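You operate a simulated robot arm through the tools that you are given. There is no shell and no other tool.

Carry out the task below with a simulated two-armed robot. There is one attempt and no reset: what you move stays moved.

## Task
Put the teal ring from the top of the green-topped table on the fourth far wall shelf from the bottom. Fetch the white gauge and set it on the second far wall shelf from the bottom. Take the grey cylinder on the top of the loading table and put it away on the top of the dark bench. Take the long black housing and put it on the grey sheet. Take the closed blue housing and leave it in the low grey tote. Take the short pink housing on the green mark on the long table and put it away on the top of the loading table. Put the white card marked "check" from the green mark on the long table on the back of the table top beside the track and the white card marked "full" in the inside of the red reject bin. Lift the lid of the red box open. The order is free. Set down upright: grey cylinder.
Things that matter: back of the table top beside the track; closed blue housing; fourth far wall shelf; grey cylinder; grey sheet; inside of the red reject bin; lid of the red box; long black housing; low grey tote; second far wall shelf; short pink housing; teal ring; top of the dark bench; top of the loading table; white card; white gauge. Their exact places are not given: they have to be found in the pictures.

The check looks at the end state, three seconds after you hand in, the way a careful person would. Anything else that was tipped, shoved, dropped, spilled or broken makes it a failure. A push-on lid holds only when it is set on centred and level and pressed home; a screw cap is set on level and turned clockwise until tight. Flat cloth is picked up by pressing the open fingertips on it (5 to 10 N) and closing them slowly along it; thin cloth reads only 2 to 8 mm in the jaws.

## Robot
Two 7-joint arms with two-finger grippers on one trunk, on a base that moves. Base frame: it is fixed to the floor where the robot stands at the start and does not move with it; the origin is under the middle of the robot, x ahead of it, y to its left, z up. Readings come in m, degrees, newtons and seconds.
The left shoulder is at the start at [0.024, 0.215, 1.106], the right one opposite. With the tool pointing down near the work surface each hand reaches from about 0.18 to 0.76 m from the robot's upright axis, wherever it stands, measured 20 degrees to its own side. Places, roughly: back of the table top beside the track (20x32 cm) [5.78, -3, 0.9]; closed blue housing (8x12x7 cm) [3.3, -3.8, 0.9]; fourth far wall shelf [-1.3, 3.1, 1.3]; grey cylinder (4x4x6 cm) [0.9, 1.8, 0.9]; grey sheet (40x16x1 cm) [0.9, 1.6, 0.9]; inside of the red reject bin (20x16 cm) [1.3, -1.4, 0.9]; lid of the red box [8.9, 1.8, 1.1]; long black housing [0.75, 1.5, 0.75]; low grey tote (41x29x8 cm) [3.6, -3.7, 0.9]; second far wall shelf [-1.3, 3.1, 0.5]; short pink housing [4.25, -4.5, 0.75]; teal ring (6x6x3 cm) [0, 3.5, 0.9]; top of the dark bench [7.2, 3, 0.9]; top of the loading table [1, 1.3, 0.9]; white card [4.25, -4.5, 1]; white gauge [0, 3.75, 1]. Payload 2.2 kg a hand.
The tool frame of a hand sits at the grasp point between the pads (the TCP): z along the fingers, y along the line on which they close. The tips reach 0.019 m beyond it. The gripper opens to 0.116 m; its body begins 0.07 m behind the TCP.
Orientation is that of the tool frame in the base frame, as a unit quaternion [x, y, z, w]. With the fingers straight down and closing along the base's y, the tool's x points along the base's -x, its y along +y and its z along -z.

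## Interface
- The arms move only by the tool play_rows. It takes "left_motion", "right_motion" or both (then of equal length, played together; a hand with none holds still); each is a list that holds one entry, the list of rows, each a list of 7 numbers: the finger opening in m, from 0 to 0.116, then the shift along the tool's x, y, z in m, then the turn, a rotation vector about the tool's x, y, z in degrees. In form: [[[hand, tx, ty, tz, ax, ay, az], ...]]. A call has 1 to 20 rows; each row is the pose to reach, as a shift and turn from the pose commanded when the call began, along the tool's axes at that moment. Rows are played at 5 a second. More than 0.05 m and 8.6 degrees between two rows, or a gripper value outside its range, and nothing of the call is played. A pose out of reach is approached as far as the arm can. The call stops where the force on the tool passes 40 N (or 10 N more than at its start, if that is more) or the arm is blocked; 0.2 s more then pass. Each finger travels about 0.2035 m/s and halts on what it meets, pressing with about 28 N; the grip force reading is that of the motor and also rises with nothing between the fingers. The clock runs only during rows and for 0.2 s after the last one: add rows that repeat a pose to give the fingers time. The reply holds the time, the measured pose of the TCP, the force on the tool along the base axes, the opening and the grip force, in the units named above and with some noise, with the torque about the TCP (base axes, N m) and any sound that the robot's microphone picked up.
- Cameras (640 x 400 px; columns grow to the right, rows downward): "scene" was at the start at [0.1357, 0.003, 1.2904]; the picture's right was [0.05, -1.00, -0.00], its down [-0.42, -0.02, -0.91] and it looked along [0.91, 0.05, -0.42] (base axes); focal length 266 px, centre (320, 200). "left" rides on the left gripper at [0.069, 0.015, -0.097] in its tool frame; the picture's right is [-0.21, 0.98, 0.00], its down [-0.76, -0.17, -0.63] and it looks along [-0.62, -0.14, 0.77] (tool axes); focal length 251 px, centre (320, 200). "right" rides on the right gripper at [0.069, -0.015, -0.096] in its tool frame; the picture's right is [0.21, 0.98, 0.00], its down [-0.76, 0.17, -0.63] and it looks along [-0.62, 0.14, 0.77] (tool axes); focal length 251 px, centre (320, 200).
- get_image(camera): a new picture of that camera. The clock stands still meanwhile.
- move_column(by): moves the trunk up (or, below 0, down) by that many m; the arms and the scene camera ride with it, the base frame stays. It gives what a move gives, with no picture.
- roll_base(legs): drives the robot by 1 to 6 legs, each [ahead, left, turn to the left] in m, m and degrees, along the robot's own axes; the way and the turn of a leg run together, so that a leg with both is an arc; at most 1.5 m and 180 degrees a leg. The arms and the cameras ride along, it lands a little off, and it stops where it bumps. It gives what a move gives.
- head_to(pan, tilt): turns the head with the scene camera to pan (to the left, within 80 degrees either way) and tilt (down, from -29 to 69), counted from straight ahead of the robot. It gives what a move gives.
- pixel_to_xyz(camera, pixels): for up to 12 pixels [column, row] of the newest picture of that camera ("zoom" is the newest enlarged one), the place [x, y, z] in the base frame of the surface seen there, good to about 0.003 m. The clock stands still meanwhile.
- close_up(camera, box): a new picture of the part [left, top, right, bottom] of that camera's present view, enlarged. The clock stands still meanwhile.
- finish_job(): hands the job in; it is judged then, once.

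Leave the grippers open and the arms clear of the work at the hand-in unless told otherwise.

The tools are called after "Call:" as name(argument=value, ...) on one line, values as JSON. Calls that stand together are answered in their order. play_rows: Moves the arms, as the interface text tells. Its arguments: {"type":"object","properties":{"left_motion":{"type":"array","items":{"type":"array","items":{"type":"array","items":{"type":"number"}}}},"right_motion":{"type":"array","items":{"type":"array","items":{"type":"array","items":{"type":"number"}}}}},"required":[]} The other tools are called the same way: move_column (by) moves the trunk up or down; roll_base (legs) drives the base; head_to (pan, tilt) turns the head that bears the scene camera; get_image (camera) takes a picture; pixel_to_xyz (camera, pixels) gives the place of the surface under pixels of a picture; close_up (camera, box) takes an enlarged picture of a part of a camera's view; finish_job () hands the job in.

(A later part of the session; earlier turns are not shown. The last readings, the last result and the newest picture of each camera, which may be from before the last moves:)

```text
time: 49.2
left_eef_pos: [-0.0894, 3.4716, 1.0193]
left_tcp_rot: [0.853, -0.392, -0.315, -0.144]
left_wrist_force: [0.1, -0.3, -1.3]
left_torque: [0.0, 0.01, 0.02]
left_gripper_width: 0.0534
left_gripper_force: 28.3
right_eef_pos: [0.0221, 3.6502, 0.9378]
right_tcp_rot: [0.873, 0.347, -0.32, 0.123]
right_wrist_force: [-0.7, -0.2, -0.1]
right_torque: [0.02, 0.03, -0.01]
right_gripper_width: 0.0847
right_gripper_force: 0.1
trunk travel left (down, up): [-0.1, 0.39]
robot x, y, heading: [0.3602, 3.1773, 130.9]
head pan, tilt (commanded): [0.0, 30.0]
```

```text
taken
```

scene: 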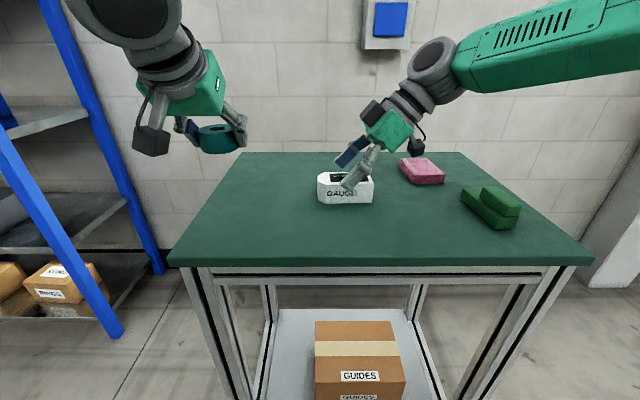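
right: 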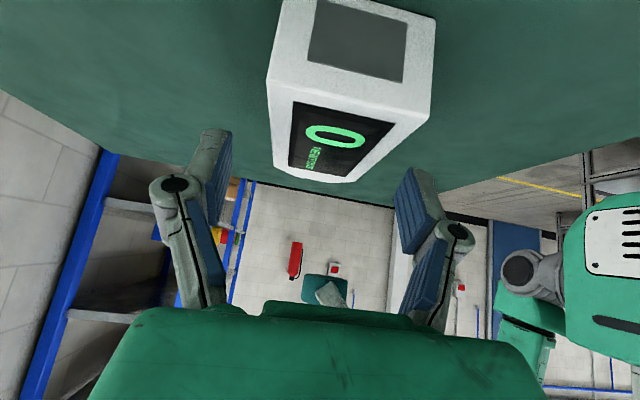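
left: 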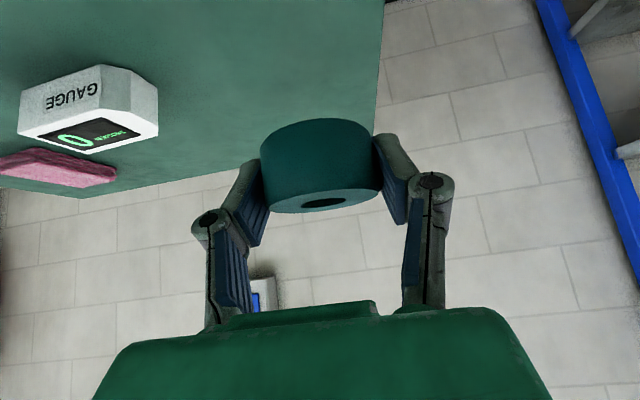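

Call:
pixel_to_xyz(camera="right", pixels=[[275, 90], [425, 115], [285, 170], [365, 172], [215, 140], [420, 180], [350, 100]])

Call:
close_up(camera="scene", box=[290, 100, 450, 220])

```text
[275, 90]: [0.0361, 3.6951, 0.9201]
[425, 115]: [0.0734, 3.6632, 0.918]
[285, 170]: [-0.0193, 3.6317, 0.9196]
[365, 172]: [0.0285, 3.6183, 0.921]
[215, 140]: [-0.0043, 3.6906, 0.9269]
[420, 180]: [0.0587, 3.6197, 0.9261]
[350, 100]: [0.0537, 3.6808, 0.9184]
```

```text
3.33 times, centred on (370, 160) of scene
```

zoom: 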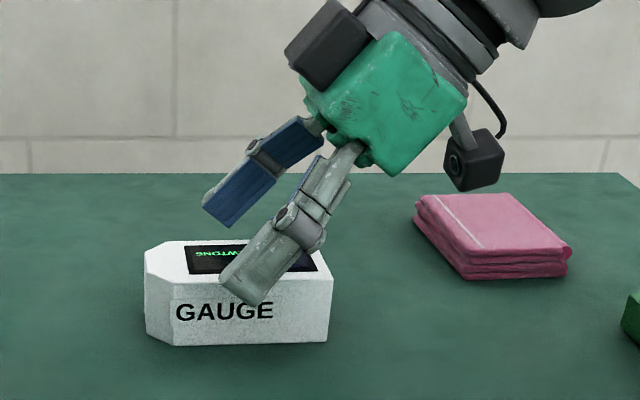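

Gauge is centred between the fingers within 2 mm. I lower 34 mm and close on it.

Call:
play_rows(right_motion=[[[0.085, 0.0111, 0, 0.0132, 0, 0, 0], [0.085, 0.0222, 0, 0.0264, 0, 0, 0], [0.085, 0.0222, 0, 0.0264, 0, 0, 0], [0.07, 0.0222, 0, 0.0264, 0, 0, 0], [0.055, 0.0222, 0, 0.0264, 0, 0, 0], [0.035, 0.0222, 0, 0.0264, 0, 0, 0], [0.035, 0.0222, 0, 0.0264, 0, 0, 0], [0.035, 0.0222, 0, 0.0264, 0, 0, 0]]])

Call:
close_up(camera="scene", box=[290, 100, 450, 220])

```text
time: 51.0
left_eef_pos: [-0.0899, 3.4727, 1.02]
left_tcp_rot: [0.853, -0.392, -0.315, -0.143]
left_wrist_force: [-0.2, 0.3, -1.7]
left_torque: [-0.02, -0.03, 0.02]
left_gripper_width: 0.0532
left_gripper_force: 28.0
right_eef_pos: [0.0214, 3.6486, 0.9021]
right_tcp_rot: [0.873, 0.347, -0.321, 0.122]
right_wrist_force: [1.3, -1.7, 2.7]
right_torque: [-0.16, 0.02, 0.08]
right_gripper_width: 0.0535
right_gripper_force: 28.2
trunk travel left (down, up): [-0.1, 0.39]
robot x, y, heading: [0.3622, 3.1755, 130.9]
head pan, tilt (commanded): [0.0, 30.0]
```

```text
3.33 times, centred on (370, 160) of scene
```

zoom: 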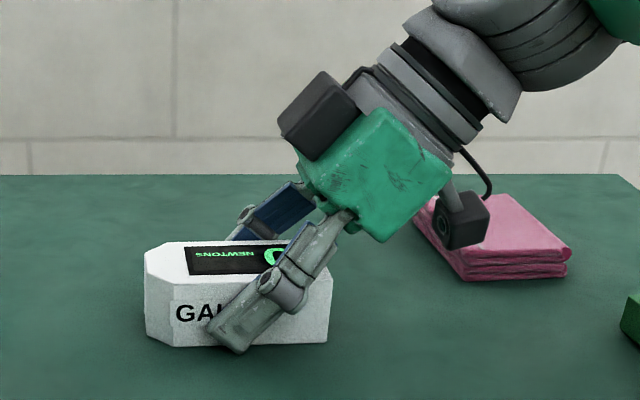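

Gauge gripped (53.5 mm, 28 N). I lift it straight up 0.15 m.

Call:
play_rows(right_motion=[[[0.035, -0.0194, 0, -0.023, 0, 0, 0], [0.035, -0.0387, 0, -0.0459, 0, 0, 0], [0.035, -0.0581, 0, -0.0689, 0, 0, 0], [0.035, -0.0774, 0, -0.0918, 0, 0, 0], [0.035, -0.0968, 0, -0.1148, 0, 0, 0]]])

Call:
get_image(camera="scene")

```text
time: 52.2
left_eef_pos: [-0.09, 3.4718, 1.0198]
left_tcp_rot: [0.853, -0.39, -0.315, -0.142]
left_wrist_force: [0.5, -0.4, -1.3]
left_torque: [-0.02, -0.02, -0.02]
left_gripper_width: 0.0531
left_gripper_force: 27.9
right_eef_pos: [0.0251, 3.6437, 1.0545]
right_tcp_rot: [0.873, 0.347, -0.32, 0.122]
right_wrist_force: [0.0, 0.6, -2.4]
right_torque: [0.03, 0.0, 0.01]
right_gripper_width: 0.0537
right_gripper_force: 28.0
trunk travel left (down, up): [-0.1, 0.39]
robot x, y, heading: [0.3632, 3.1763, 130.9]
head pan, tilt (commanded): [0.0, 30.0]
```

```text
taken
```

scene: 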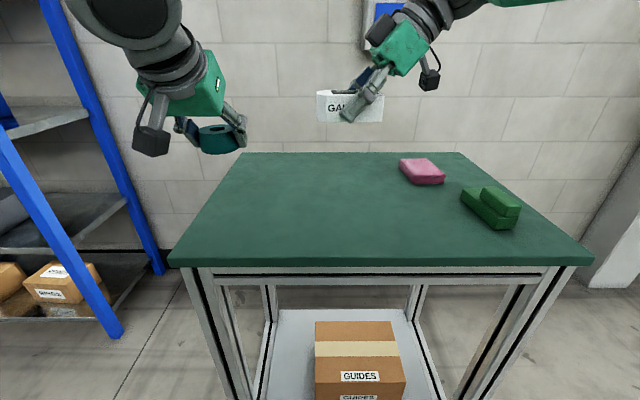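

Both are held. I back off 0.2 m and drive 1.3 m left to stand in front of the shelf's right bay.

Call:
roll_base(legs=[[-0.2, 0, 0], [0, 1.3, 1]])

Call:
head_to(pan=0, tilt=20)

Call:
get_image(camera="scene")

```text
time: 60.0
left_eef_pos: [-0.9528, 2.4386, 1.019]
left_tcp_rot: [0.857, -0.382, -0.317, -0.139]
left_wrist_force: [0.0, 0.4, -1.3]
left_torque: [-0.03, -0.01, -0.02]
left_gripper_width: 0.0533
left_gripper_force: 27.9
right_eef_pos: [-0.8434, 2.614, 1.0518]
right_tcp_rot: [0.869, 0.356, -0.32, 0.126]
right_wrist_force: [-0.2, 0.0, -3.0]
right_torque: [-0.01, -0.01, 0.01]
right_gripper_width: 0.0534
right_gripper_force: 27.9
trunk travel left (down, up): [-0.1, 0.39]
robot x, y, heading: [-0.4934, 2.1557, 131.9]
head pan, tilt (commanded): [0.0, 30.0]
```

```text
time: 60.7
left_eef_pos: [-0.9528, 2.4355, 1.0207]
left_tcp_rot: [0.857, -0.381, -0.318, -0.14]
left_wrist_force: [1.0, 0.4, -0.7]
left_torque: [-0.01, 0.04, -0.01]
left_gripper_width: 0.0534
left_gripper_force: 28.2
right_eef_pos: [-0.8417, 2.6112, 1.0536]
right_tcp_rot: [0.868, 0.358, -0.32, 0.125]
right_wrist_force: [0.8, -0.4, -2.0]
right_torque: [-0.02, -0.02, 0.04]
right_gripper_width: 0.0534
right_gripper_force: 28.1
trunk travel left (down, up): [-0.1, 0.39]
robot x, y, heading: [-0.4954, 2.1539, 132.1]
head pan, tilt (commanded): [0.0, 20.0]
```

```text
taken
```

scene: 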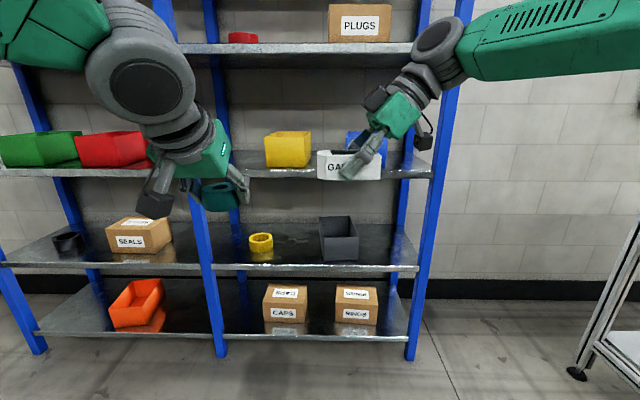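

In the right bay: second shelf (z≈0.5) has a yellow ring (260,240) and grey bin (338,237); fourth shelf has a red ring (242,37) and the PLUGS box (360,22). I read their places.

Call:
pixel_to_xyz(camera="scene", pixels=[[225, 267], [415, 268], [300, 255], [380, 240], [260, 245], [322, 255], [357, 255], [338, 220], [300, 225], [390, 262], [300, 240], [275, 250]])

Call:
pixel_to_xyz(camera="scene", pixels=[[225, 48], [405, 49], [242, 40], [256, 38], [331, 38], [390, 38], [300, 45], [240, 172], [425, 175], [213, 200], [425, 200], [300, 172]])

```text
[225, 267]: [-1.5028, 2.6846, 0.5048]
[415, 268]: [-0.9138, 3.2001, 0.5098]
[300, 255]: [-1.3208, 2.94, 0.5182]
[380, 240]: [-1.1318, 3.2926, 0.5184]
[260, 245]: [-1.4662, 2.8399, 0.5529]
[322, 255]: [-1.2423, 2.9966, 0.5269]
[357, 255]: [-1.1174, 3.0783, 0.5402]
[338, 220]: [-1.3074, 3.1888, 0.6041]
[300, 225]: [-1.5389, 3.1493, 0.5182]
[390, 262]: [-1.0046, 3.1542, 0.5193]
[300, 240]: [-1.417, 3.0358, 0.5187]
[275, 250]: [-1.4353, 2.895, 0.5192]
```

```text
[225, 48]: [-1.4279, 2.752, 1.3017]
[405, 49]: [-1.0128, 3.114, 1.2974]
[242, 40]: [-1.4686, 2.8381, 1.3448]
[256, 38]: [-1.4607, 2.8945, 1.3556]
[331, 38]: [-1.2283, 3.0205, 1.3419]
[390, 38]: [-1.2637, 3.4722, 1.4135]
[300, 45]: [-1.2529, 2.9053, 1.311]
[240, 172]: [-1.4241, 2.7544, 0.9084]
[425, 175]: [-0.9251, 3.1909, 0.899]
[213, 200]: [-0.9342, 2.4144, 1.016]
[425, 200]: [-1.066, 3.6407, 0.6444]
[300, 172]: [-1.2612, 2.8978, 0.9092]
```

Second shelf surface is z≈0.518 with a free stretch between yellow ring and grey bin; fourth shelf has free space between red ring and PLUGS box. In the open, I first swing the right hand's heading by -92° (about the vertical) so it points toward the shelf, and shift it 0.15 m to the right.

Call:
play_rows(right_motion=[[[0.035, 0.0104, 0.0006, -0.0088, 5.39, 0, 6.4], [0.035, 0.0208, 0.0012, -0.0176, 10.78, 0, 12.8], [0.035, 0.0312, 0.0019, -0.0264, 16.17, 0, 19.2], [0.035, 0.0416, 0.0025, -0.0352, 21.56, 0, 25.6], [0.035, 0.052, 0.0031, -0.044, 26.95, 0, 32.0], [0.035, 0.0624, 0.0037, -0.0528, 32.35, 0, 38.4], [0.035, 0.0728, 0.0043, -0.0616, 37.74, 0, 44.8], [0.035, 0.0832, 0.005, -0.0704, 43.13, 0, 51.2], [0.035, 0.0936, 0.0056, -0.0792, 48.52, 0, 57.6], [0.035, 0.104, 0.0062, -0.088, 53.91, 0, 64.0], [0.035, 0.1144, 0.0068, -0.0967, 59.3, 0, 70.4], [0.035, 0.1144, 0.0068, -0.0967, 59.3, 0, 70.4]]])

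Call:
get_image(camera="scene")

```text
time: 63.3
left_eef_pos: [-0.9514, 2.4361, 1.0212]
left_tcp_rot: [0.857, -0.381, -0.319, -0.139]
left_wrist_force: [0.8, -0.5, -0.8]
left_torque: [-0.02, 0.0, 0.0]
left_gripper_width: 0.0532
left_gripper_force: 28.0
right_eef_pos: [-0.7306, 2.7117, 1.0541]
right_tcp_rot: [0.858, -0.378, -0.319, -0.141]
right_wrist_force: [1.1, 0.0, -2.6]
right_torque: [-0.01, -0.02, 0.0]
right_gripper_width: 0.0535
right_gripper_force: 27.6
trunk travel left (down, up): [-0.1, 0.39]
robot x, y, heading: [-0.493, 2.1543, 132.2]
head pan, tilt (commanded): [0.0, 20.0]
```

```text
taken
```

scene: 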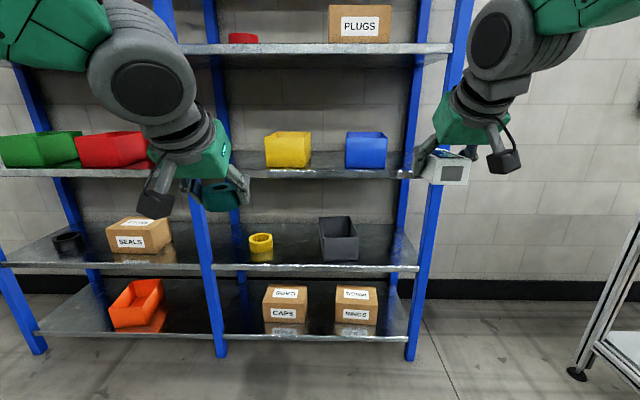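

Both hands now point at the shelf. Before driving closer I retract both hands by 0.10 m so nothing enters the shelf yet.

Call:
play_rows(left_motion=[[[0.04, 0.0255, 0, -0.0214, 0, 0, 0], [0.04, 0.0511, 0, -0.0429, 0, 0, 0], [0.04, 0.0766, 0, -0.0643, 0, 0, 0], [0.04, 0.0766, 0, -0.0643, 0, 0, 0]]], right_motion=[[[0.035, 0.0255, 0, -0.0214, 0, 0, 0], [0.035, 0.0511, 0, -0.0429, 0, 0, 0], [0.035, 0.0766, 0, -0.0643, 0, 0, 0], [0.035, 0.0766, 0, -0.0643, 0, 0, 0]]])

```text
time: 64.3
left_eef_pos: [-0.8832, 2.3638, 1.0176]
left_tcp_rot: [0.857, -0.38, -0.318, -0.139]
left_wrist_force: [-0.7, 0.5, -0.2]
left_torque: [-0.01, -0.01, -0.01]
left_gripper_width: 0.0531
left_gripper_force: 28.3
right_eef_pos: [-0.6639, 2.6371, 1.0525]
right_tcp_rot: [0.858, -0.378, -0.319, -0.14]
right_wrist_force: [0.2, 0.1, -2.3]
right_torque: [-0.01, -0.02, 0.0]
right_gripper_width: 0.0534
right_gripper_force: 27.9
trunk travel left (down, up): [-0.1, 0.39]
robot x, y, heading: [-0.488, 2.1516, 132.0]
head pan, tilt (commanded): [0.0, 20.0]
```

Retracted fine. I drive 0.44 m ahead and 0.1 m left, then lower the trunk by 0.1.

Call:
roll_base(legs=[[0.44, 0.1, -0.8]])

Call:
move_column(by=-0.1)

Call:
head_to(pan=0, tilt=38)

Call:
get_image(camera="scene")

```text
time: 67.0
left_eef_pos: [-1.2462, 2.634, 1.0194]
left_tcp_rot: [0.854, -0.386, -0.318, -0.142]
left_wrist_force: [-0.4, -0.3, -1.9]
left_torque: [-0.02, 0.03, 0.01]
left_gripper_width: 0.0531
left_gripper_force: 27.9
right_eef_pos: [-1.0228, 2.9036, 1.0533]
right_tcp_rot: [0.856, -0.384, -0.318, -0.141]
right_wrist_force: [-0.1, 0.2, -1.9]
right_torque: [-0.04, 0.01, -0.01]
right_gripper_width: 0.0532
right_gripper_force: 28.5
trunk travel left (down, up): [-0.1, 0.39]
robot x, y, heading: [-0.8621, 2.4178, 131.5]
head pan, tilt (commanded): [0.0, 20.0]
```

```text
time: 68.4
left_eef_pos: [-1.2449, 2.6313, 0.9193]
left_tcp_rot: [0.854, -0.386, -0.319, -0.142]
left_wrist_force: [-0.3, 0.8, -2.6]
left_torque: [-0.02, 0.02, -0.04]
left_gripper_width: 0.0532
left_gripper_force: 27.9
right_eef_pos: [-1.0217, 2.9018, 0.9538]
right_tcp_rot: [0.855, -0.384, -0.318, -0.143]
right_wrist_force: [-0.4, -0.4, -1.3]
right_torque: [-0.02, 0.04, 0.0]
right_gripper_width: 0.0536
right_gripper_force: 27.9
trunk travel left (down, up): [0.0, 0.49]
robot x, y, heading: [-0.8574, 2.4186, 131.4]
head pan, tilt (commanded): [0.0, 20.0]
```

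```text
time: 69.2
left_eef_pos: [-1.2442, 2.631, 0.9193]
left_tcp_rot: [0.853, -0.387, -0.318, -0.144]
left_wrist_force: [-0.3, 0.1, -1.7]
left_torque: [-0.04, 0.01, 0.0]
left_gripper_width: 0.0532
left_gripper_force: 28.5
right_eef_pos: [-1.0214, 2.9026, 0.9546]
right_tcp_rot: [0.855, -0.384, -0.318, -0.143]
right_wrist_force: [0.2, 0.9, -2.0]
right_torque: [0.03, -0.01, 0.02]
right_gripper_width: 0.0534
right_gripper_force: 27.8
trunk travel left (down, up): [0.0, 0.49]
robot x, y, heading: [-0.8605, 2.4198, 131.1]
head pan, tilt (commanded): [0.0, 38.0]
```

```text
taken
```

scene: 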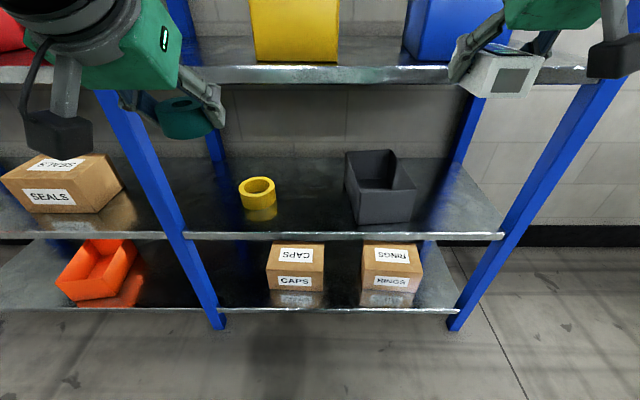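

Robot stands 0.62 m from the shelf front. I lift the left hand 0.12 m and to the left by 0.12 m, while the right hand goes straight down 0.37 m in front of the shelf.

Call:
play_rows(left_motion=[[[0.04, -0.0155, 0.024, -0.0184, 0, 0, 0], [0.04, -0.031, 0.048, -0.0367, 0, 0, 0], [0.04, -0.0464, 0.072, -0.0551, 0, 0, 0], [0.04, -0.0619, 0.096, -0.0734, 0, 0, 0], [0.04, -0.0774, 0.12, -0.0918, 0, 0, 0], [0.04, -0.0774, 0.12, -0.0918, 0, 0, 0], [0.04, -0.0774, 0.12, -0.0918, 0, 0, 0], [0.04, -0.0774, 0.12, -0.0918, 0, 0, 0], [0.04, -0.0774, 0.12, -0.0918, 0, 0, 0], [0.04, -0.0774, 0.12, -0.0918, 0, 0, 0], [0.04, -0.0774, 0.12, -0.0918, 0, 0, 0]]], right_motion=[[[0.035, 0.0239, 0, 0.0283, 0, 0, 0], [0.035, 0.0477, 0, 0.0566, 0, 0, 0], [0.035, 0.0716, 0, 0.0849, 0, 0, 0], [0.035, 0.0955, 0, 0.1132, 0, 0, 0], [0.035, 0.1194, 0, 0.1416, 0, 0, 0], [0.035, 0.1432, 0, 0.1699, 0, 0, 0], [0.035, 0.1671, 0, 0.1982, 0, 0, 0], [0.035, 0.191, 0, 0.2265, 0, 0, 0], [0.035, 0.2148, 0, 0.2548, 0, 0, 0], [0.035, 0.2387, 0, 0.2831, 0, 0, 0], [0.035, 0.2387, 0, 0.2831, 0, 0, 0]]])

Call:
get_image(camera="scene")

```text
time: 71.6
left_eef_pos: [-1.3355, 2.5492, 1.0409]
left_tcp_rot: [0.854, -0.386, -0.318, -0.142]
left_wrist_force: [0.5, 0.0, -1.8]
left_torque: [-0.03, -0.01, -0.02]
left_gripper_width: 0.0533
left_gripper_force: 28.1
right_eef_pos: [-1.0243, 2.9047, 0.583]
right_tcp_rot: [0.855, -0.384, -0.319, -0.143]
right_wrist_force: [0.5, -0.6, -1.4]
right_torque: [-0.01, 0.0, -0.03]
right_gripper_width: 0.0536
right_gripper_force: 27.6
trunk travel left (down, up): [0.0, 0.49]
robot x, y, heading: [-0.858, 2.4181, 131.2]
head pan, tilt (commanded): [0.0, 38.0]
```

```text
taken
```

scene: 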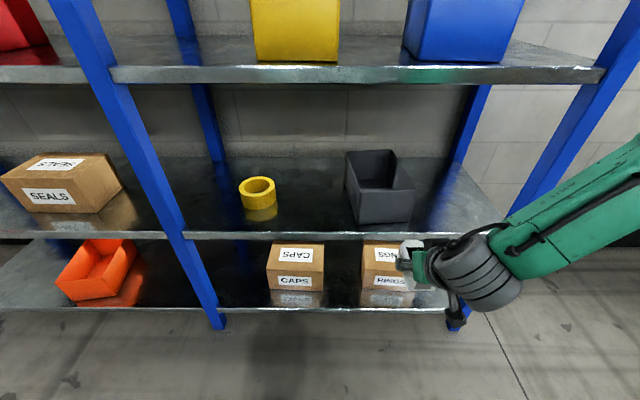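

The right hand is at z 0.583, clear. I move it 0.22 m left to line up with the free gap, then look.

Call:
play_rows(right_motion=[[[0.035, 0, 0.044, 0, 0, 0, 0], [0.035, 0, 0.088, 0, 0, 0, 0], [0.035, 0, 0.132, 0, 0, 0, 0], [0.035, 0, 0.176, 0, 0, 0, 0], [0.035, 0, 0.22, 0, 0, 0, 0], [0.035, 0, 0.22, 0, 0, 0, 0]]])

Call:
get_image(camera="scene")

Call:
get_image(camera="right")

```text
time: 73.0
left_eef_pos: [-1.3345, 2.55, 1.0397]
left_tcp_rot: [0.854, -0.386, -0.318, -0.143]
left_wrist_force: [0.0, 0.1, -1.9]
left_torque: [0.03, 0.03, -0.02]
left_gripper_width: 0.053
left_gripper_force: 28.2
right_eef_pos: [-1.1907, 2.7587, 0.5843]
right_tcp_rot: [0.855, -0.385, -0.318, -0.143]
right_wrist_force: [0.3, 0.6, -1.8]
right_torque: [0.02, -0.02, 0.01]
right_gripper_width: 0.0535
right_gripper_force: 28.2
trunk travel left (down, up): [0.0, 0.49]
robot x, y, heading: [-0.8589, 2.4159, 131.3]
head pan, tilt (commanded): [0.0, 38.0]
```

```text
taken
```

scene: 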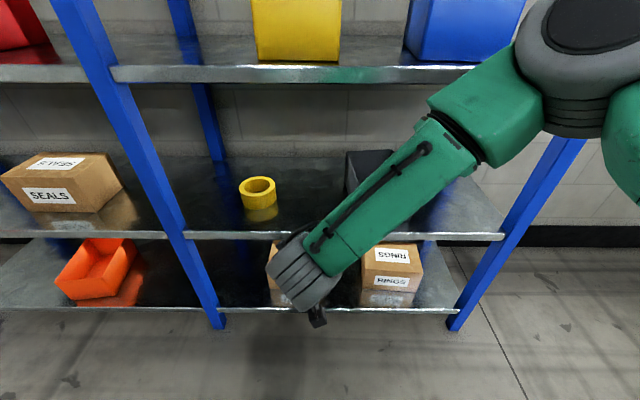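

```text
taken
```

right: 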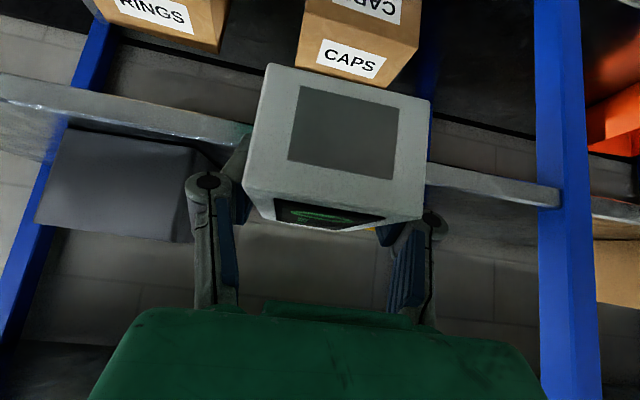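

The elbow is high on the right; I read where it and the forearm are relative to the shelf.

Call:
pixel_to_xyz(camera="scene", pixels=[[590, 30], [550, 110], [500, 70], [470, 100], [440, 110], [380, 160], [330, 240], [290, 265], [545, 40]])

```text
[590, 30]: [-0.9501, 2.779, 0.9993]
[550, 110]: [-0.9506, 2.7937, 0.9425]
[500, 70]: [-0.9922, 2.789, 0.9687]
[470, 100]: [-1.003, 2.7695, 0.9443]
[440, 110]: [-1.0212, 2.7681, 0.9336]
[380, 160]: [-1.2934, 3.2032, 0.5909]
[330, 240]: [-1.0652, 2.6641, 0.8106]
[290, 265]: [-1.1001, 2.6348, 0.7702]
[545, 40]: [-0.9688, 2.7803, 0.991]
```

The wrist trails the TCP by 0.15 m; reaching 0.27 m further would stretch the arm. I move the base 0.10 m closer first (hand stays between shelves 2 and 3 in front of the free gap).

Call:
roll_base(legs=[[0.1, 0, 0]])

Call:
get_image(camera="right")

Call:
get_image(camera="scene")

```text
time: 74.1
left_eef_pos: [-1.4039, 2.6242, 1.0386]
left_tcp_rot: [0.854, -0.386, -0.317, -0.143]
left_wrist_force: [-0.5, -0.3, -1.8]
left_torque: [0.01, 0.03, 0.01]
left_gripper_width: 0.0532
left_gripper_force: 27.6
right_eef_pos: [-1.2579, 2.8326, 0.5825]
right_tcp_rot: [0.857, -0.382, -0.317, -0.141]
right_wrist_force: [0.0, 0.3, -2.1]
right_torque: [-0.02, -0.01, -0.03]
right_gripper_width: 0.0532
right_gripper_force: 28.4
trunk travel left (down, up): [0.0, 0.49]
robot x, y, heading: [-0.9244, 2.4924, 131.4]
head pan, tilt (commanded): [0.0, 38.0]
```

```text
taken
```

right: 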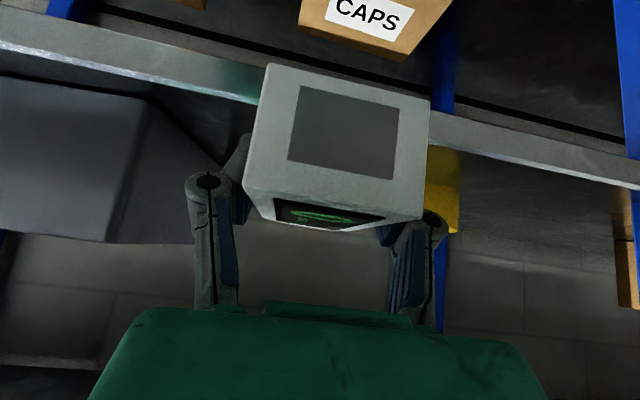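

```text
taken
```

scene: 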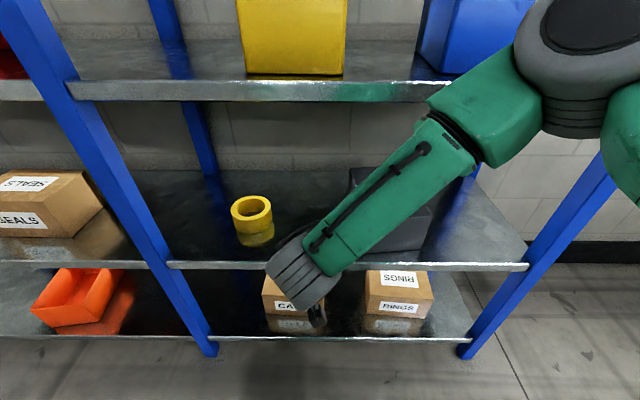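

The gauge's tip is at the shelf's front edge, mid-gap. I move it 0.16 m in.

Call:
play_rows(right_motion=[[[0.035, -0.0302, 0, 0.0262, 0, 0, 0], [0.035, -0.0605, 0, 0.0524, 0, 0, 0], [0.035, -0.0907, 0, 0.0786, 0, 0, 0], [0.035, -0.1209, 0, 0.1048, 0, 0, 0], [0.035, -0.1209, 0, 0.1048, 0, 0, 0]]])

Call:
get_image(camera="right")

Call:
get_image(camera="scene")

```text
time: 75.3
left_eef_pos: [-1.3998, 2.6218, 1.0409]
left_tcp_rot: [0.854, -0.386, -0.318, -0.143]
left_wrist_force: [-0.4, 0.0, -1.9]
left_torque: [0.04, -0.03, 0.02]
left_gripper_width: 0.0531
left_gripper_force: 27.8
right_eef_pos: [-1.3651, 2.952, 0.585]
right_tcp_rot: [0.855, -0.383, -0.319, -0.143]
right_wrist_force: [0.6, -0.8, -2.2]
right_torque: [0.01, -0.01, -0.03]
right_gripper_width: 0.0539
right_gripper_force: 27.9
trunk travel left (down, up): [0.0, 0.49]
robot x, y, heading: [-0.9227, 2.4924, 131.3]
head pan, tilt (commanded): [0.0, 38.0]
```

```text
taken
```

right: 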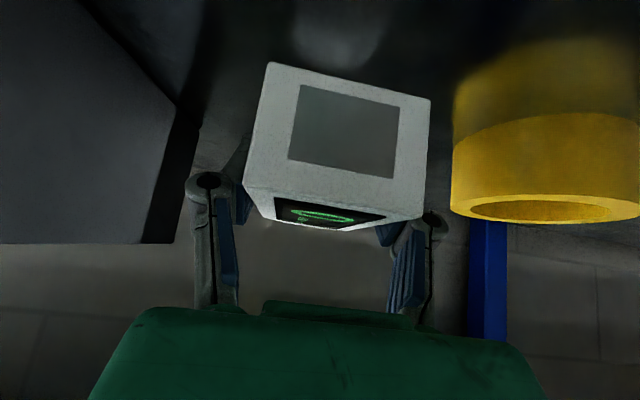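

```text
taken
```

scene: 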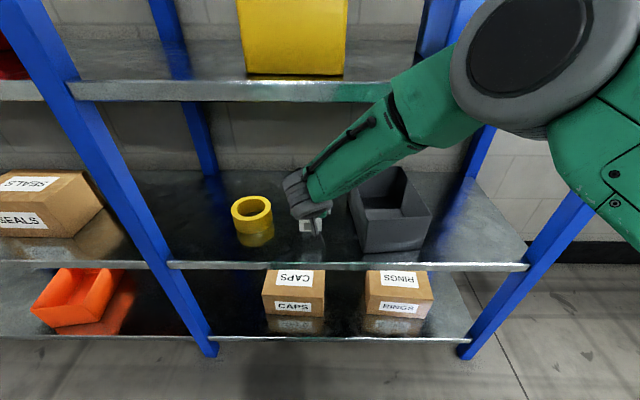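

Hand is between the bin and the yellow ring. I lower the gauge 0.043 m slowly onto the shelf.

Call:
play_rows(right_motion=[[[0.035, 0.0131, 0, 0.0151, 0, 0, 0], [0.035, 0.0229, 0, 0.0265, 0, 0, 0], [0.035, 0.0262, 0, 0.0303, 0, 0, 0], [0.035, 0.0275, 0, 0.0318, 0, 0, 0], [0.035, 0.0282, 0, 0.0326, 0, 0, 0], [0.035, 0.0282, 0, 0.0326, 0, 0, 0]]])

Call:
get_image(camera="right")

```text
time: 76.7
left_eef_pos: [-1.4001, 2.6222, 1.0418]
left_tcp_rot: [0.854, -0.386, -0.319, -0.142]
left_wrist_force: [0.0, -0.3, -1.9]
left_torque: [0.01, 0.01, -0.01]
left_gripper_width: 0.053
left_gripper_force: 27.7
right_eef_pos: [-1.363, 2.9505, 0.5448]
right_tcp_rot: [0.855, -0.383, -0.32, -0.143]
right_wrist_force: [-0.2, 1.5, 10.2]
right_torque: [-0.15, -0.51, 0.01]
right_gripper_width: 0.0535
right_gripper_force: 28.5
trunk travel left (down, up): [0.0, 0.49]
robot x, y, heading: [-0.9287, 2.4918, 131.3]
head pan, tilt (commanded): [0.0, 38.0]
```

```text
taken
```

right: 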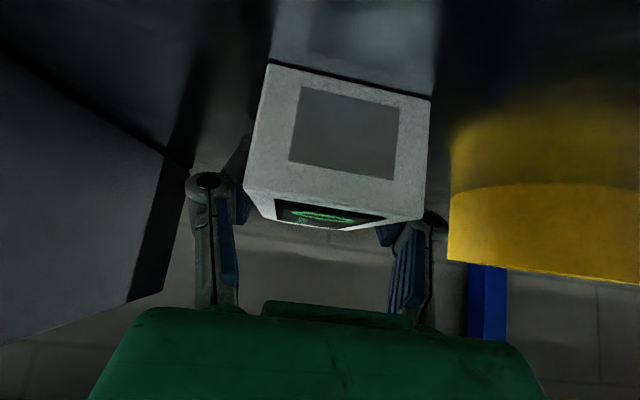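

The gauge touches (12 N up). I open the fingers, then withdraw along the tool axis.

Call:
play_rows(right_motion=[[[0.06, 0, 0, 0, 0, 0, 0], [0.075, 0, 0, 0, 0, 0, 0], [0.085, 0, 0, 0, 0, 0, 0], [0.085, 0, 0, 0, 0, 0, 0], [0.085, 0, 0, -0.03, 0, 0, 0], [0.085, 0, 0, -0.07, 0, 0, 0], [0.085, 0, 0, -0.11, 0, 0, 0], [0.085, 0, 0, -0.15, 0, 0, 0], [0.085, 0, 0, -0.19, 0, 0, 0]]])

Call:
get_image(camera="right")

Call:
get_image(camera="scene")

```text
time: 78.6
left_eef_pos: [-1.3963, 2.6221, 1.0427]
left_tcp_rot: [0.854, -0.385, -0.321, -0.141]
left_wrist_force: [-0.9, 0.9, -1.2]
left_torque: [-0.05, 0.02, 0.02]
left_gripper_width: 0.0531
left_gripper_force: 28.3
right_eef_pos: [-1.2524, 2.8529, 0.5578]
right_tcp_rot: [0.875, -0.417, -0.226, -0.099]
right_wrist_force: [0.4, -0.2, -0.4]
right_torque: [0.01, 0.0, -0.01]
right_gripper_width: 0.085
right_gripper_force: 0.1
trunk travel left (down, up): [0.0, 0.49]
robot x, y, heading: [-0.9242, 2.4884, 131.6]
head pan, tilt (commanded): [0.0, 38.0]
stopped in row 9 (right hand): the arm was blocked; the commanded pose is now the measured one
```

```text
taken
```

right: 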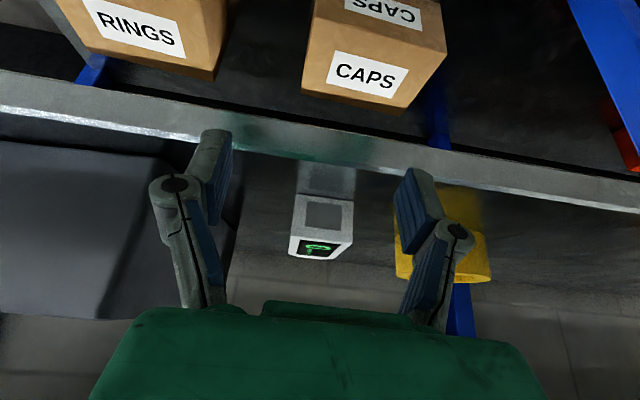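

```text
taken
```

scene: 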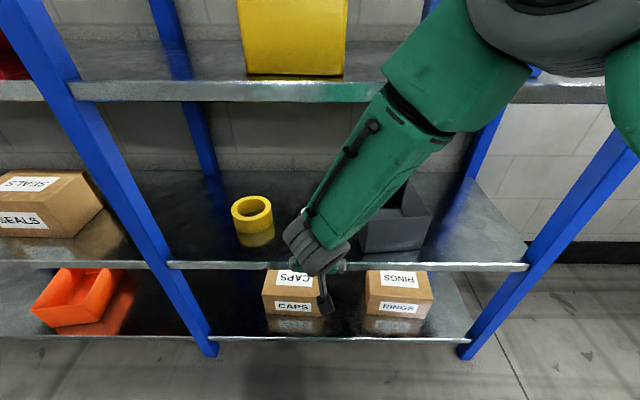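

The gauge stands free on shelf 2. The right arm was blocked near the end of its withdrawal (likely the forearm near shelf 3's edge), but the fingers are now outside the shelf. I check the gauge and then back the base straight away.

Call:
pixel_to_xyz(camera="right", pixels=[[300, 200], [350, 205], [295, 250], [335, 255], [325, 215], [322, 245]])

Call:
pixel_to_xyz(camera="scene", pixels=[[430, 60], [500, 50], [530, 70], [400, 95], [440, 110], [500, 20], [560, 70]])

```text
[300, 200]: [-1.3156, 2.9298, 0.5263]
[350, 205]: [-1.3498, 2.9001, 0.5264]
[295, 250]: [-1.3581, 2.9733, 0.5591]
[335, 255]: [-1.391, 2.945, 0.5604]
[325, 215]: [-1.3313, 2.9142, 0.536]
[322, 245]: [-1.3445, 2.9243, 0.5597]
```

```text
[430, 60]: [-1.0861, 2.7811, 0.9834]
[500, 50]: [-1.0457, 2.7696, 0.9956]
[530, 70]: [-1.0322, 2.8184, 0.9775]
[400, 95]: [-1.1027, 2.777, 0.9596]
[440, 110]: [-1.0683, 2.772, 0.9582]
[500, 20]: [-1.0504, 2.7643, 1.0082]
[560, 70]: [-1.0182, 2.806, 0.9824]
```

Gauge's front face is 6 cm in from the shelf edge and it stands level. I back the base 0.25 m.

Call:
roll_base(legs=[[-0.25, 0, 0]])

Call:
get_image(camera="scene")

```text
time: 80.4
left_eef_pos: [-1.2305, 2.432, 1.0433]
left_tcp_rot: [0.854, -0.384, -0.32, -0.142]
left_wrist_force: [0.6, 0.0, -0.9]
left_torque: [0.04, -0.04, 0.03]
left_gripper_width: 0.0529
left_gripper_force: 28.2
right_eef_pos: [-1.0886, 2.664, 0.5622]
right_tcp_rot: [0.876, -0.414, -0.228, -0.097]
right_wrist_force: [-0.5, 0.1, 0.0]
right_torque: [0.01, 0.02, 0.0]
right_gripper_width: 0.0851
right_gripper_force: 0.0
trunk travel left (down, up): [0.0, 0.49]
robot x, y, heading: [-0.757, 2.3019, 131.7]
head pan, tilt (commanded): [0.0, 38.0]
```

```text
taken
```

scene: 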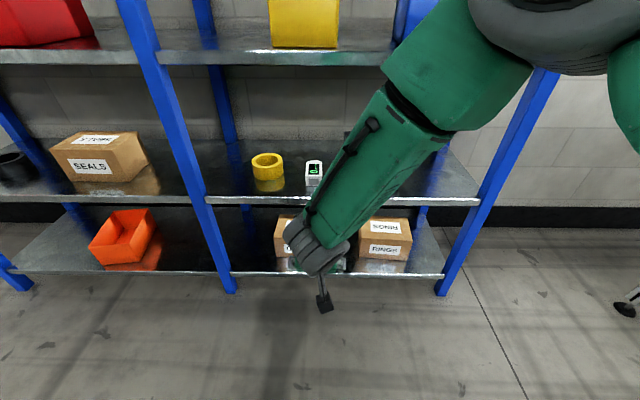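

Gauge placed. Now I move the right hand aside: right 0.25 m, then up and back to vertical.

Call:
play_rows(right_motion=[[[0.085, 0, -0.05, 0, 0, 0, 0], [0.085, 0, -0.1, 0, 0, 0, 0], [0.085, 0, -0.15, 0, 0, 0, 0], [0.085, 0, -0.2, 0, 0, 0, 0], [0.085, 0, -0.25, 0, 0, 0, 0], [0.085, -0.0216, -0.25, -0.0395, 0, 7, 0], [0.085, -0.0432, -0.25, -0.079, 0, 14, 0], [0.085, -0.0648, -0.25, -0.1185, 0, 21, 0], [0.085, -0.0864, -0.25, -0.158, 0, 28, 0], [0.085, -0.108, -0.25, -0.1975, 0, 28, 0], [0.085, -0.1296, -0.25, -0.237, 0, 28, 0], [0.085, -0.1512, -0.25, -0.2765, 0, 28, 0], [0.085, -0.1728, -0.25, -0.316, 0, 28, 0]]])

Call:
move_column(by=0.45)

Call:
head_to(pan=0, tilt=20)

Call:
get_image(camera="scene")

```text
time: 83.2
left_eef_pos: [-1.2276, 2.4335, 1.0437]
left_tcp_rot: [0.854, -0.384, -0.321, -0.141]
left_wrist_force: [0.5, 0.2, -2.3]
left_torque: [-0.01, -0.03, 0.01]
left_gripper_width: 0.0528
left_gripper_force: 27.9
right_eef_pos: [-0.8883, 2.8292, 0.9172]
right_tcp_rot: [0.905, -0.424, -0.009, 0.006]
right_wrist_force: [-0.6, -0.3, 1.0]
right_torque: [0.0, 0.01, -0.01]
right_gripper_width: 0.0849
right_gripper_force: 0.0
trunk travel left (down, up): [0.0, 0.49]
robot x, y, heading: [-0.7599, 2.308, 131.7]
head pan, tilt (commanded): [0.0, 38.0]
```

```text
refused: 0.45 is not a number from -0.4 to 0.4
```

```text
time: 84.0
left_eef_pos: [-1.2302, 2.4309, 1.0441]
left_tcp_rot: [0.854, -0.385, -0.321, -0.142]
left_wrist_force: [0.3, -0.6, -1.4]
left_torque: [-0.02, 0.0, 0.01]
left_gripper_width: 0.0525
left_gripper_force: 27.9
right_eef_pos: [-0.8891, 2.8285, 0.9161]
right_tcp_rot: [0.905, -0.425, -0.01, 0.006]
right_wrist_force: [0.1, -0.1, 0.8]
right_torque: [0.04, 0.0, 0.01]
right_gripper_width: 0.085
right_gripper_force: 0.0
trunk travel left (down, up): [0.0, 0.49]
robot x, y, heading: [-0.7588, 2.3034, 131.4]
head pan, tilt (commanded): [0.0, 20.0]
```

```text
taken
```

scene: 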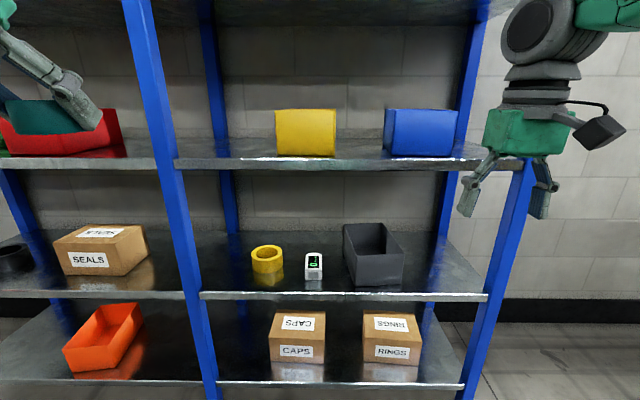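

Gauge stands between yellow ring and bin. Now the trunk goes up for the fourth shelf.

Call:
move_column(by=0.4)

Call:
head_to(pan=0, tilt=25)

Call:
get_image(camera="scene")

```text
time: 87.9
left_eef_pos: [-1.2285, 2.4324, 1.443]
left_tcp_rot: [0.854, -0.385, -0.321, -0.141]
left_wrist_force: [0.9, 0.1, -1.4]
left_torque: [-0.01, -0.01, -0.03]
left_gripper_width: 0.0529
left_gripper_force: 28.2
right_eef_pos: [-0.89, 2.8292, 1.3174]
right_tcp_rot: [0.905, -0.425, -0.01, 0.006]
right_wrist_force: [-0.5, -0.2, 0.3]
right_torque: [0.0, 0.01, 0.01]
right_gripper_width: 0.0851
right_gripper_force: 0.0
trunk travel left (down, up): [-0.4, 0.09]
robot x, y, heading: [-0.7588, 2.3076, 131.9]
head pan, tilt (commanded): [0.0, 20.0]
```

```text
time: 88.5
left_eef_pos: [-1.2291, 2.4317, 1.4432]
left_tcp_rot: [0.854, -0.383, -0.321, -0.141]
left_wrist_force: [0.3, -0.6, -1.9]
left_torque: [0.04, 0.04, -0.01]
left_gripper_width: 0.0528
left_gripper_force: 27.6
right_eef_pos: [-0.8894, 2.8295, 1.3171]
right_tcp_rot: [0.905, -0.425, -0.011, 0.006]
right_wrist_force: [0.5, -0.2, -0.5]
right_torque: [-0.02, -0.07, 0.0]
right_gripper_width: 0.0851
right_gripper_force: 0.0
trunk travel left (down, up): [-0.4, 0.09]
robot x, y, heading: [-0.7603, 2.3074, 131.5]
head pan, tilt (commanded): [0.0, 25.0]
```

```text
taken
```

scene: 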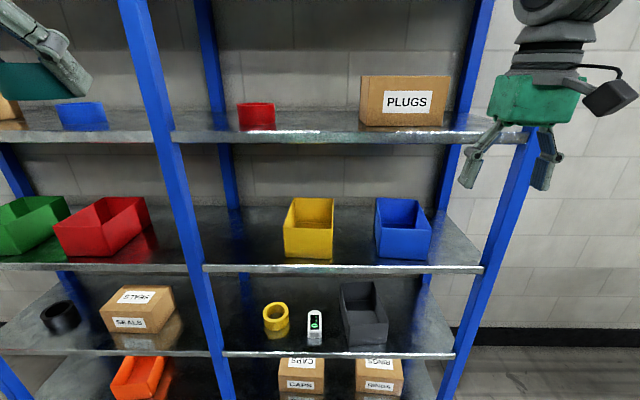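

I read places on the fourth shelf: red ring (256,115), PLUGS box (400,100), free area between.

Call:
pixel_to_xyz(camera="scene", pixels=[[200, 128], [256, 118], [300, 118], [320, 128], [360, 124], [340, 118], [275, 125], [300, 137], [470, 128], [310, 122], [228, 180], [175, 130]])

```text
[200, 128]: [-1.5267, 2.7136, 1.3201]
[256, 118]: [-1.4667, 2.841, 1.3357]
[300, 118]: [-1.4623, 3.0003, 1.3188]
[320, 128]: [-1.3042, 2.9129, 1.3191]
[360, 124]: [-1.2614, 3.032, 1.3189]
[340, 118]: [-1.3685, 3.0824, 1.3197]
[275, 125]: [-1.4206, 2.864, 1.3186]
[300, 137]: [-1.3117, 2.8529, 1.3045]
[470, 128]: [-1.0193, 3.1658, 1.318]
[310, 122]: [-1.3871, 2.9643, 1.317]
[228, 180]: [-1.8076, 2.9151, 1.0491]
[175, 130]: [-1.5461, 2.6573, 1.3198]
```

Fourth shelf surface z≈1.319; free gap from red ring to PLUGS box. I bring the left hand 0.25 m right (still well outside) and pull the right hand back 0.1 m.

Call:
play_rows(left_motion=[[[0.04, 0, -0.05, 0, 0, 0, 0], [0.04, 0, -0.1, 0, 0, 0, 0], [0.04, 0, -0.15, 0, 0, 0, 0], [0.04, 0, -0.2, 0, 0, 0, 0], [0.04, 0, -0.25, 0, 0, 0, 0], [0.04, 0, -0.25, 0, 0, 0, 0]]], right_motion=[[[0.085, 0.02, -0.01, 0, 0, 0, 0], [0.085, 0.04, -0.02, 0, 0, 0, 0], [0.085, 0.06, -0.03, 0, 0, 0, 0], [0.085, 0.08, -0.04, 0, 0, 0, 0], [0.085, 0.1, -0.05, 0, 0, 0, 0], [0.085, 0.1, -0.05, 0, 0, 0, 0]]])

Call:
roll_base(legs=[[0.2, 0, 0]])

Call:
get_image(camera="scene")

Call:
get_image(camera="left")

```text
time: 89.9
left_eef_pos: [-1.0448, 2.6018, 1.4421]
left_tcp_rot: [0.854, -0.384, -0.321, -0.141]
left_wrist_force: [-0.9, -0.3, -0.8]
left_torque: [0.0, -0.02, 0.0]
left_gripper_width: 0.053
left_gripper_force: 27.9
right_eef_pos: [-0.7867, 2.7855, 1.3146]
right_tcp_rot: [0.905, -0.426, -0.01, 0.005]
right_wrist_force: [0.4, -0.6, 1.0]
right_torque: [-0.01, 0.0, 0.04]
right_gripper_width: 0.0848
right_gripper_force: 0.0
trunk travel left (down, up): [-0.4, 0.09]
robot x, y, heading: [-0.76, 2.3022, 131.8]
head pan, tilt (commanded): [0.0, 25.0]
```

```text
time: 91.5
left_eef_pos: [-1.1675, 2.7538, 1.4433]
left_tcp_rot: [0.853, -0.384, -0.325, -0.139]
left_wrist_force: [1.3, 0.2, -2.0]
left_torque: [0.01, 0.02, 0.06]
left_gripper_width: 0.0529
left_gripper_force: 28.3
right_eef_pos: [-0.9125, 2.9365, 1.3134]
right_tcp_rot: [0.905, -0.424, -0.013, 0.008]
right_wrist_force: [0.8, -0.1, 0.8]
right_torque: [-0.01, 0.0, 0.01]
right_gripper_width: 0.085
right_gripper_force: 0.0
trunk travel left (down, up): [-0.4, 0.09]
robot x, y, heading: [-0.894, 2.4584, 131.8]
head pan, tilt (commanded): [0.0, 25.0]
```

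```text
taken
```

scene: 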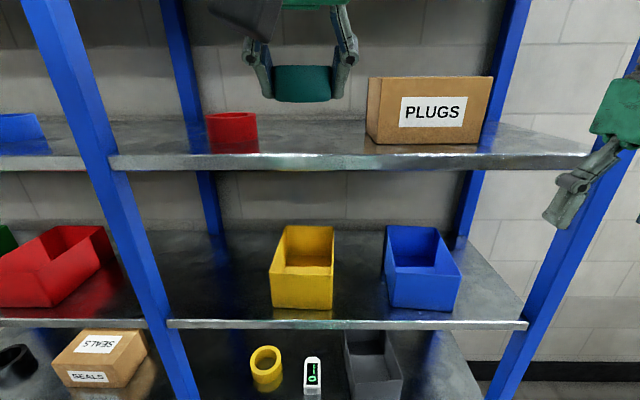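

```text
taken
```

left: 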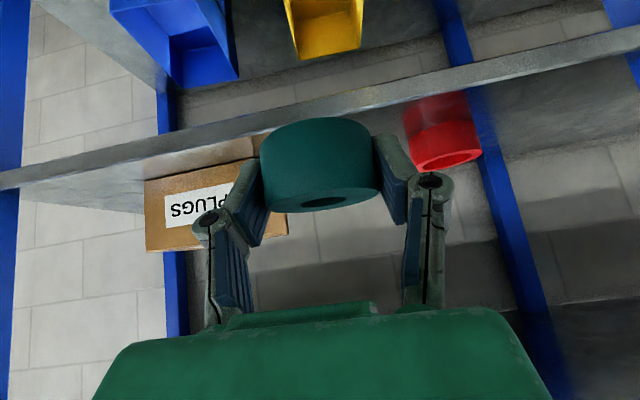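

Left hand is in front of the gap. I advance 0.28 m while lowering 0.06 m.

Call:
play_rows(left_motion=[[[0.04, -0.0243, 0, 0.0329, 0, 0, 0], [0.04, -0.0487, 0, 0.0657, 0, 0, 0], [0.04, -0.073, 0, 0.0986, 0, 0, 0], [0.04, -0.0974, 0, 0.1314, 0, 0, 0], [0.04, -0.1217, 0, 0.1643, 0, 0, 0], [0.04, -0.146, 0, 0.1972, 0, 0, 0], [0.04, -0.1704, 0, 0.23, 0, 0, 0], [0.04, -0.1704, 0, 0.23, 0, 0, 0]]])

Call:
get_image(camera="scene")

Call:
get_image(camera="left")

```text
time: 93.3
left_eef_pos: [-1.3577, 2.9623, 1.3874]
left_tcp_rot: [0.854, -0.381, -0.324, -0.142]
left_wrist_force: [0.8, -0.1, -1.6]
left_torque: [0.02, 0.01, 0.06]
left_gripper_width: 0.0528
left_gripper_force: 27.7
right_eef_pos: [-0.9133, 2.9363, 1.3138]
right_tcp_rot: [0.905, -0.424, -0.014, 0.007]
right_wrist_force: [0.3, -0.3, 0.6]
right_torque: [0.04, 0.01, -0.01]
right_gripper_width: 0.085
right_gripper_force: 0.1
trunk travel left (down, up): [-0.4, 0.09]
robot x, y, heading: [-0.8872, 2.4587, 131.7]
head pan, tilt (commanded): [0.0, 25.0]
```

```text
taken
```

scene: 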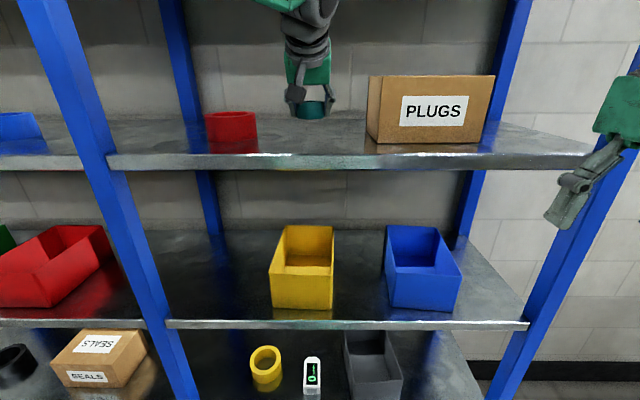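

```text
taken
```

left: 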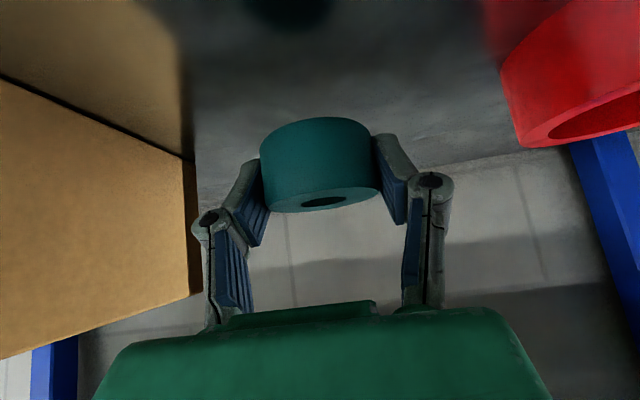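

Centered in the gap. I lower the ring slowly onto the shelf by about 0.044 m.

Call:
play_rows(left_motion=[[[0.04, 0.0198, 0, 0.0225, 0, 0, 0], [0.04, 0.0244, 0, 0.0278, 0, 0, 0], [0.04, 0.0271, 0, 0.0308, 0, 0, 0], [0.04, 0.0284, 0, 0.0323, 0, 0, 0], [0.04, 0.029, 0, 0.033, 0, 0, 0], [0.04, 0.029, 0, 0.033, 0, 0, 0]]])

```text
time: 94.7
left_eef_pos: [-1.3809, 2.9494, 1.3479]
left_tcp_rot: [0.859, -0.37, -0.32, -0.153]
left_wrist_force: [0.8, 0.2, -1.8]
left_torque: [0.01, -0.01, 0.0]
left_gripper_width: 0.0527
left_gripper_force: 27.8
right_eef_pos: [-0.9205, 2.9325, 1.3153]
right_tcp_rot: [0.905, -0.425, -0.012, 0.005]
right_wrist_force: [-0.2, 0.4, -0.2]
right_torque: [-0.05, 0.02, 0.02]
right_gripper_width: 0.0849
right_gripper_force: 0.1
trunk travel left (down, up): [-0.4, 0.09]
robot x, y, heading: [-0.8874, 2.4525, 131.9]
head pan, tilt (commanded): [0.0, 25.0]
```

The hand shifted about 2.6 cm to the left while lowering, with no force on the tool: perhaps the forearm touches something. I look before continuing.

Call:
get_image(camera="scene")

Call:
get_image(camera="left")

Call:
head_to(pan=20, tilt=-5)

Call:
get_image(camera="scene")

```text
taken
```

scene: 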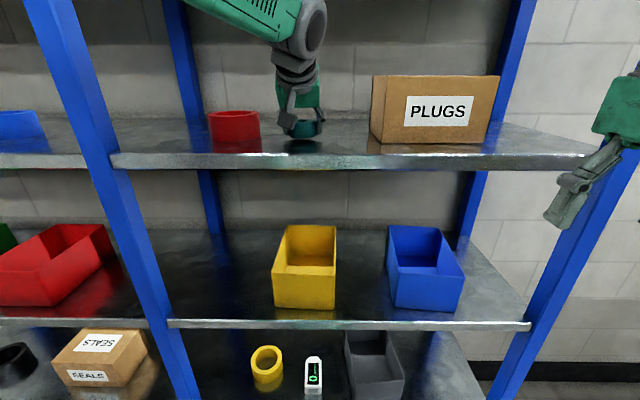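

```text
taken
```

left: 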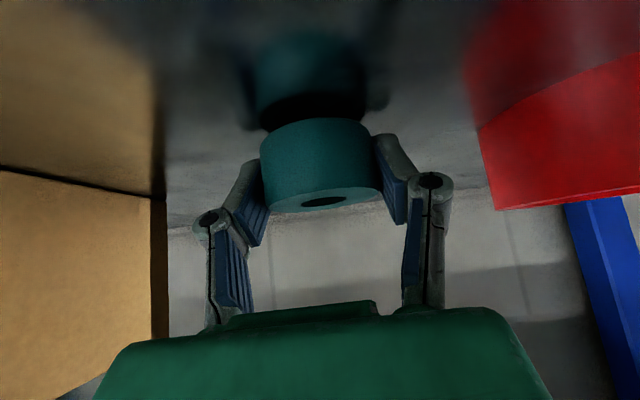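

```text
time: 95.7
left_eef_pos: [-1.3794, 2.9501, 1.3482]
left_tcp_rot: [0.859, -0.37, -0.319, -0.152]
left_wrist_force: [-0.7, -0.8, -1.5]
left_torque: [0.01, -0.01, 0.0]
left_gripper_width: 0.0529
left_gripper_force: 27.9
right_eef_pos: [-0.9181, 2.9349, 1.3142]
right_tcp_rot: [0.905, -0.426, -0.01, 0.005]
right_wrist_force: [0.4, 1.1, 0.2]
right_torque: [0.03, 0.01, -0.01]
right_gripper_width: 0.0847
right_gripper_force: 0.0
trunk travel left (down, up): [-0.4, 0.09]
robot x, y, heading: [-0.8902, 2.4577, 131.7]
head pan, tilt (commanded): [20.0, -5.0]
```

```text
taken
```

scene: 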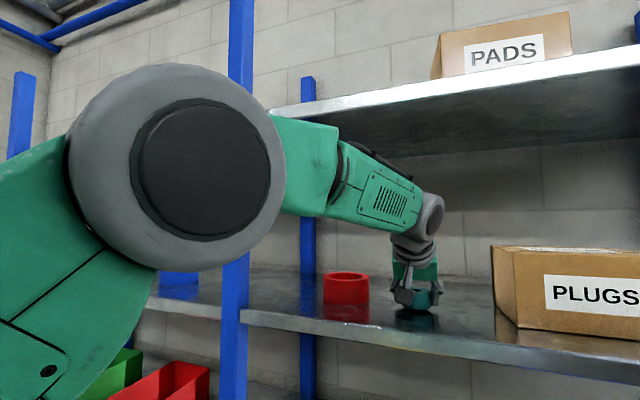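

Call:
pixel_to_xyz(camera="scene", pixels=[[235, 280], [247, 300], [240, 60], [290, 200], [300, 150], [345, 200], [270, 150], [330, 160], [220, 180], [432, 215]])

```text
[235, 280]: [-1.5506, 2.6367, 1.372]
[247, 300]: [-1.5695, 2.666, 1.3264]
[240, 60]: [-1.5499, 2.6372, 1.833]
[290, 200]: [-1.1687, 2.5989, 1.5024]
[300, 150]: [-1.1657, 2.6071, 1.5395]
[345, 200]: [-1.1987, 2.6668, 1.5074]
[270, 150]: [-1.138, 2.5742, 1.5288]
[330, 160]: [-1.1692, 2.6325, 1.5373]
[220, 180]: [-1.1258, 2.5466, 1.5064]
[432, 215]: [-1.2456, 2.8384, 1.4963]
```

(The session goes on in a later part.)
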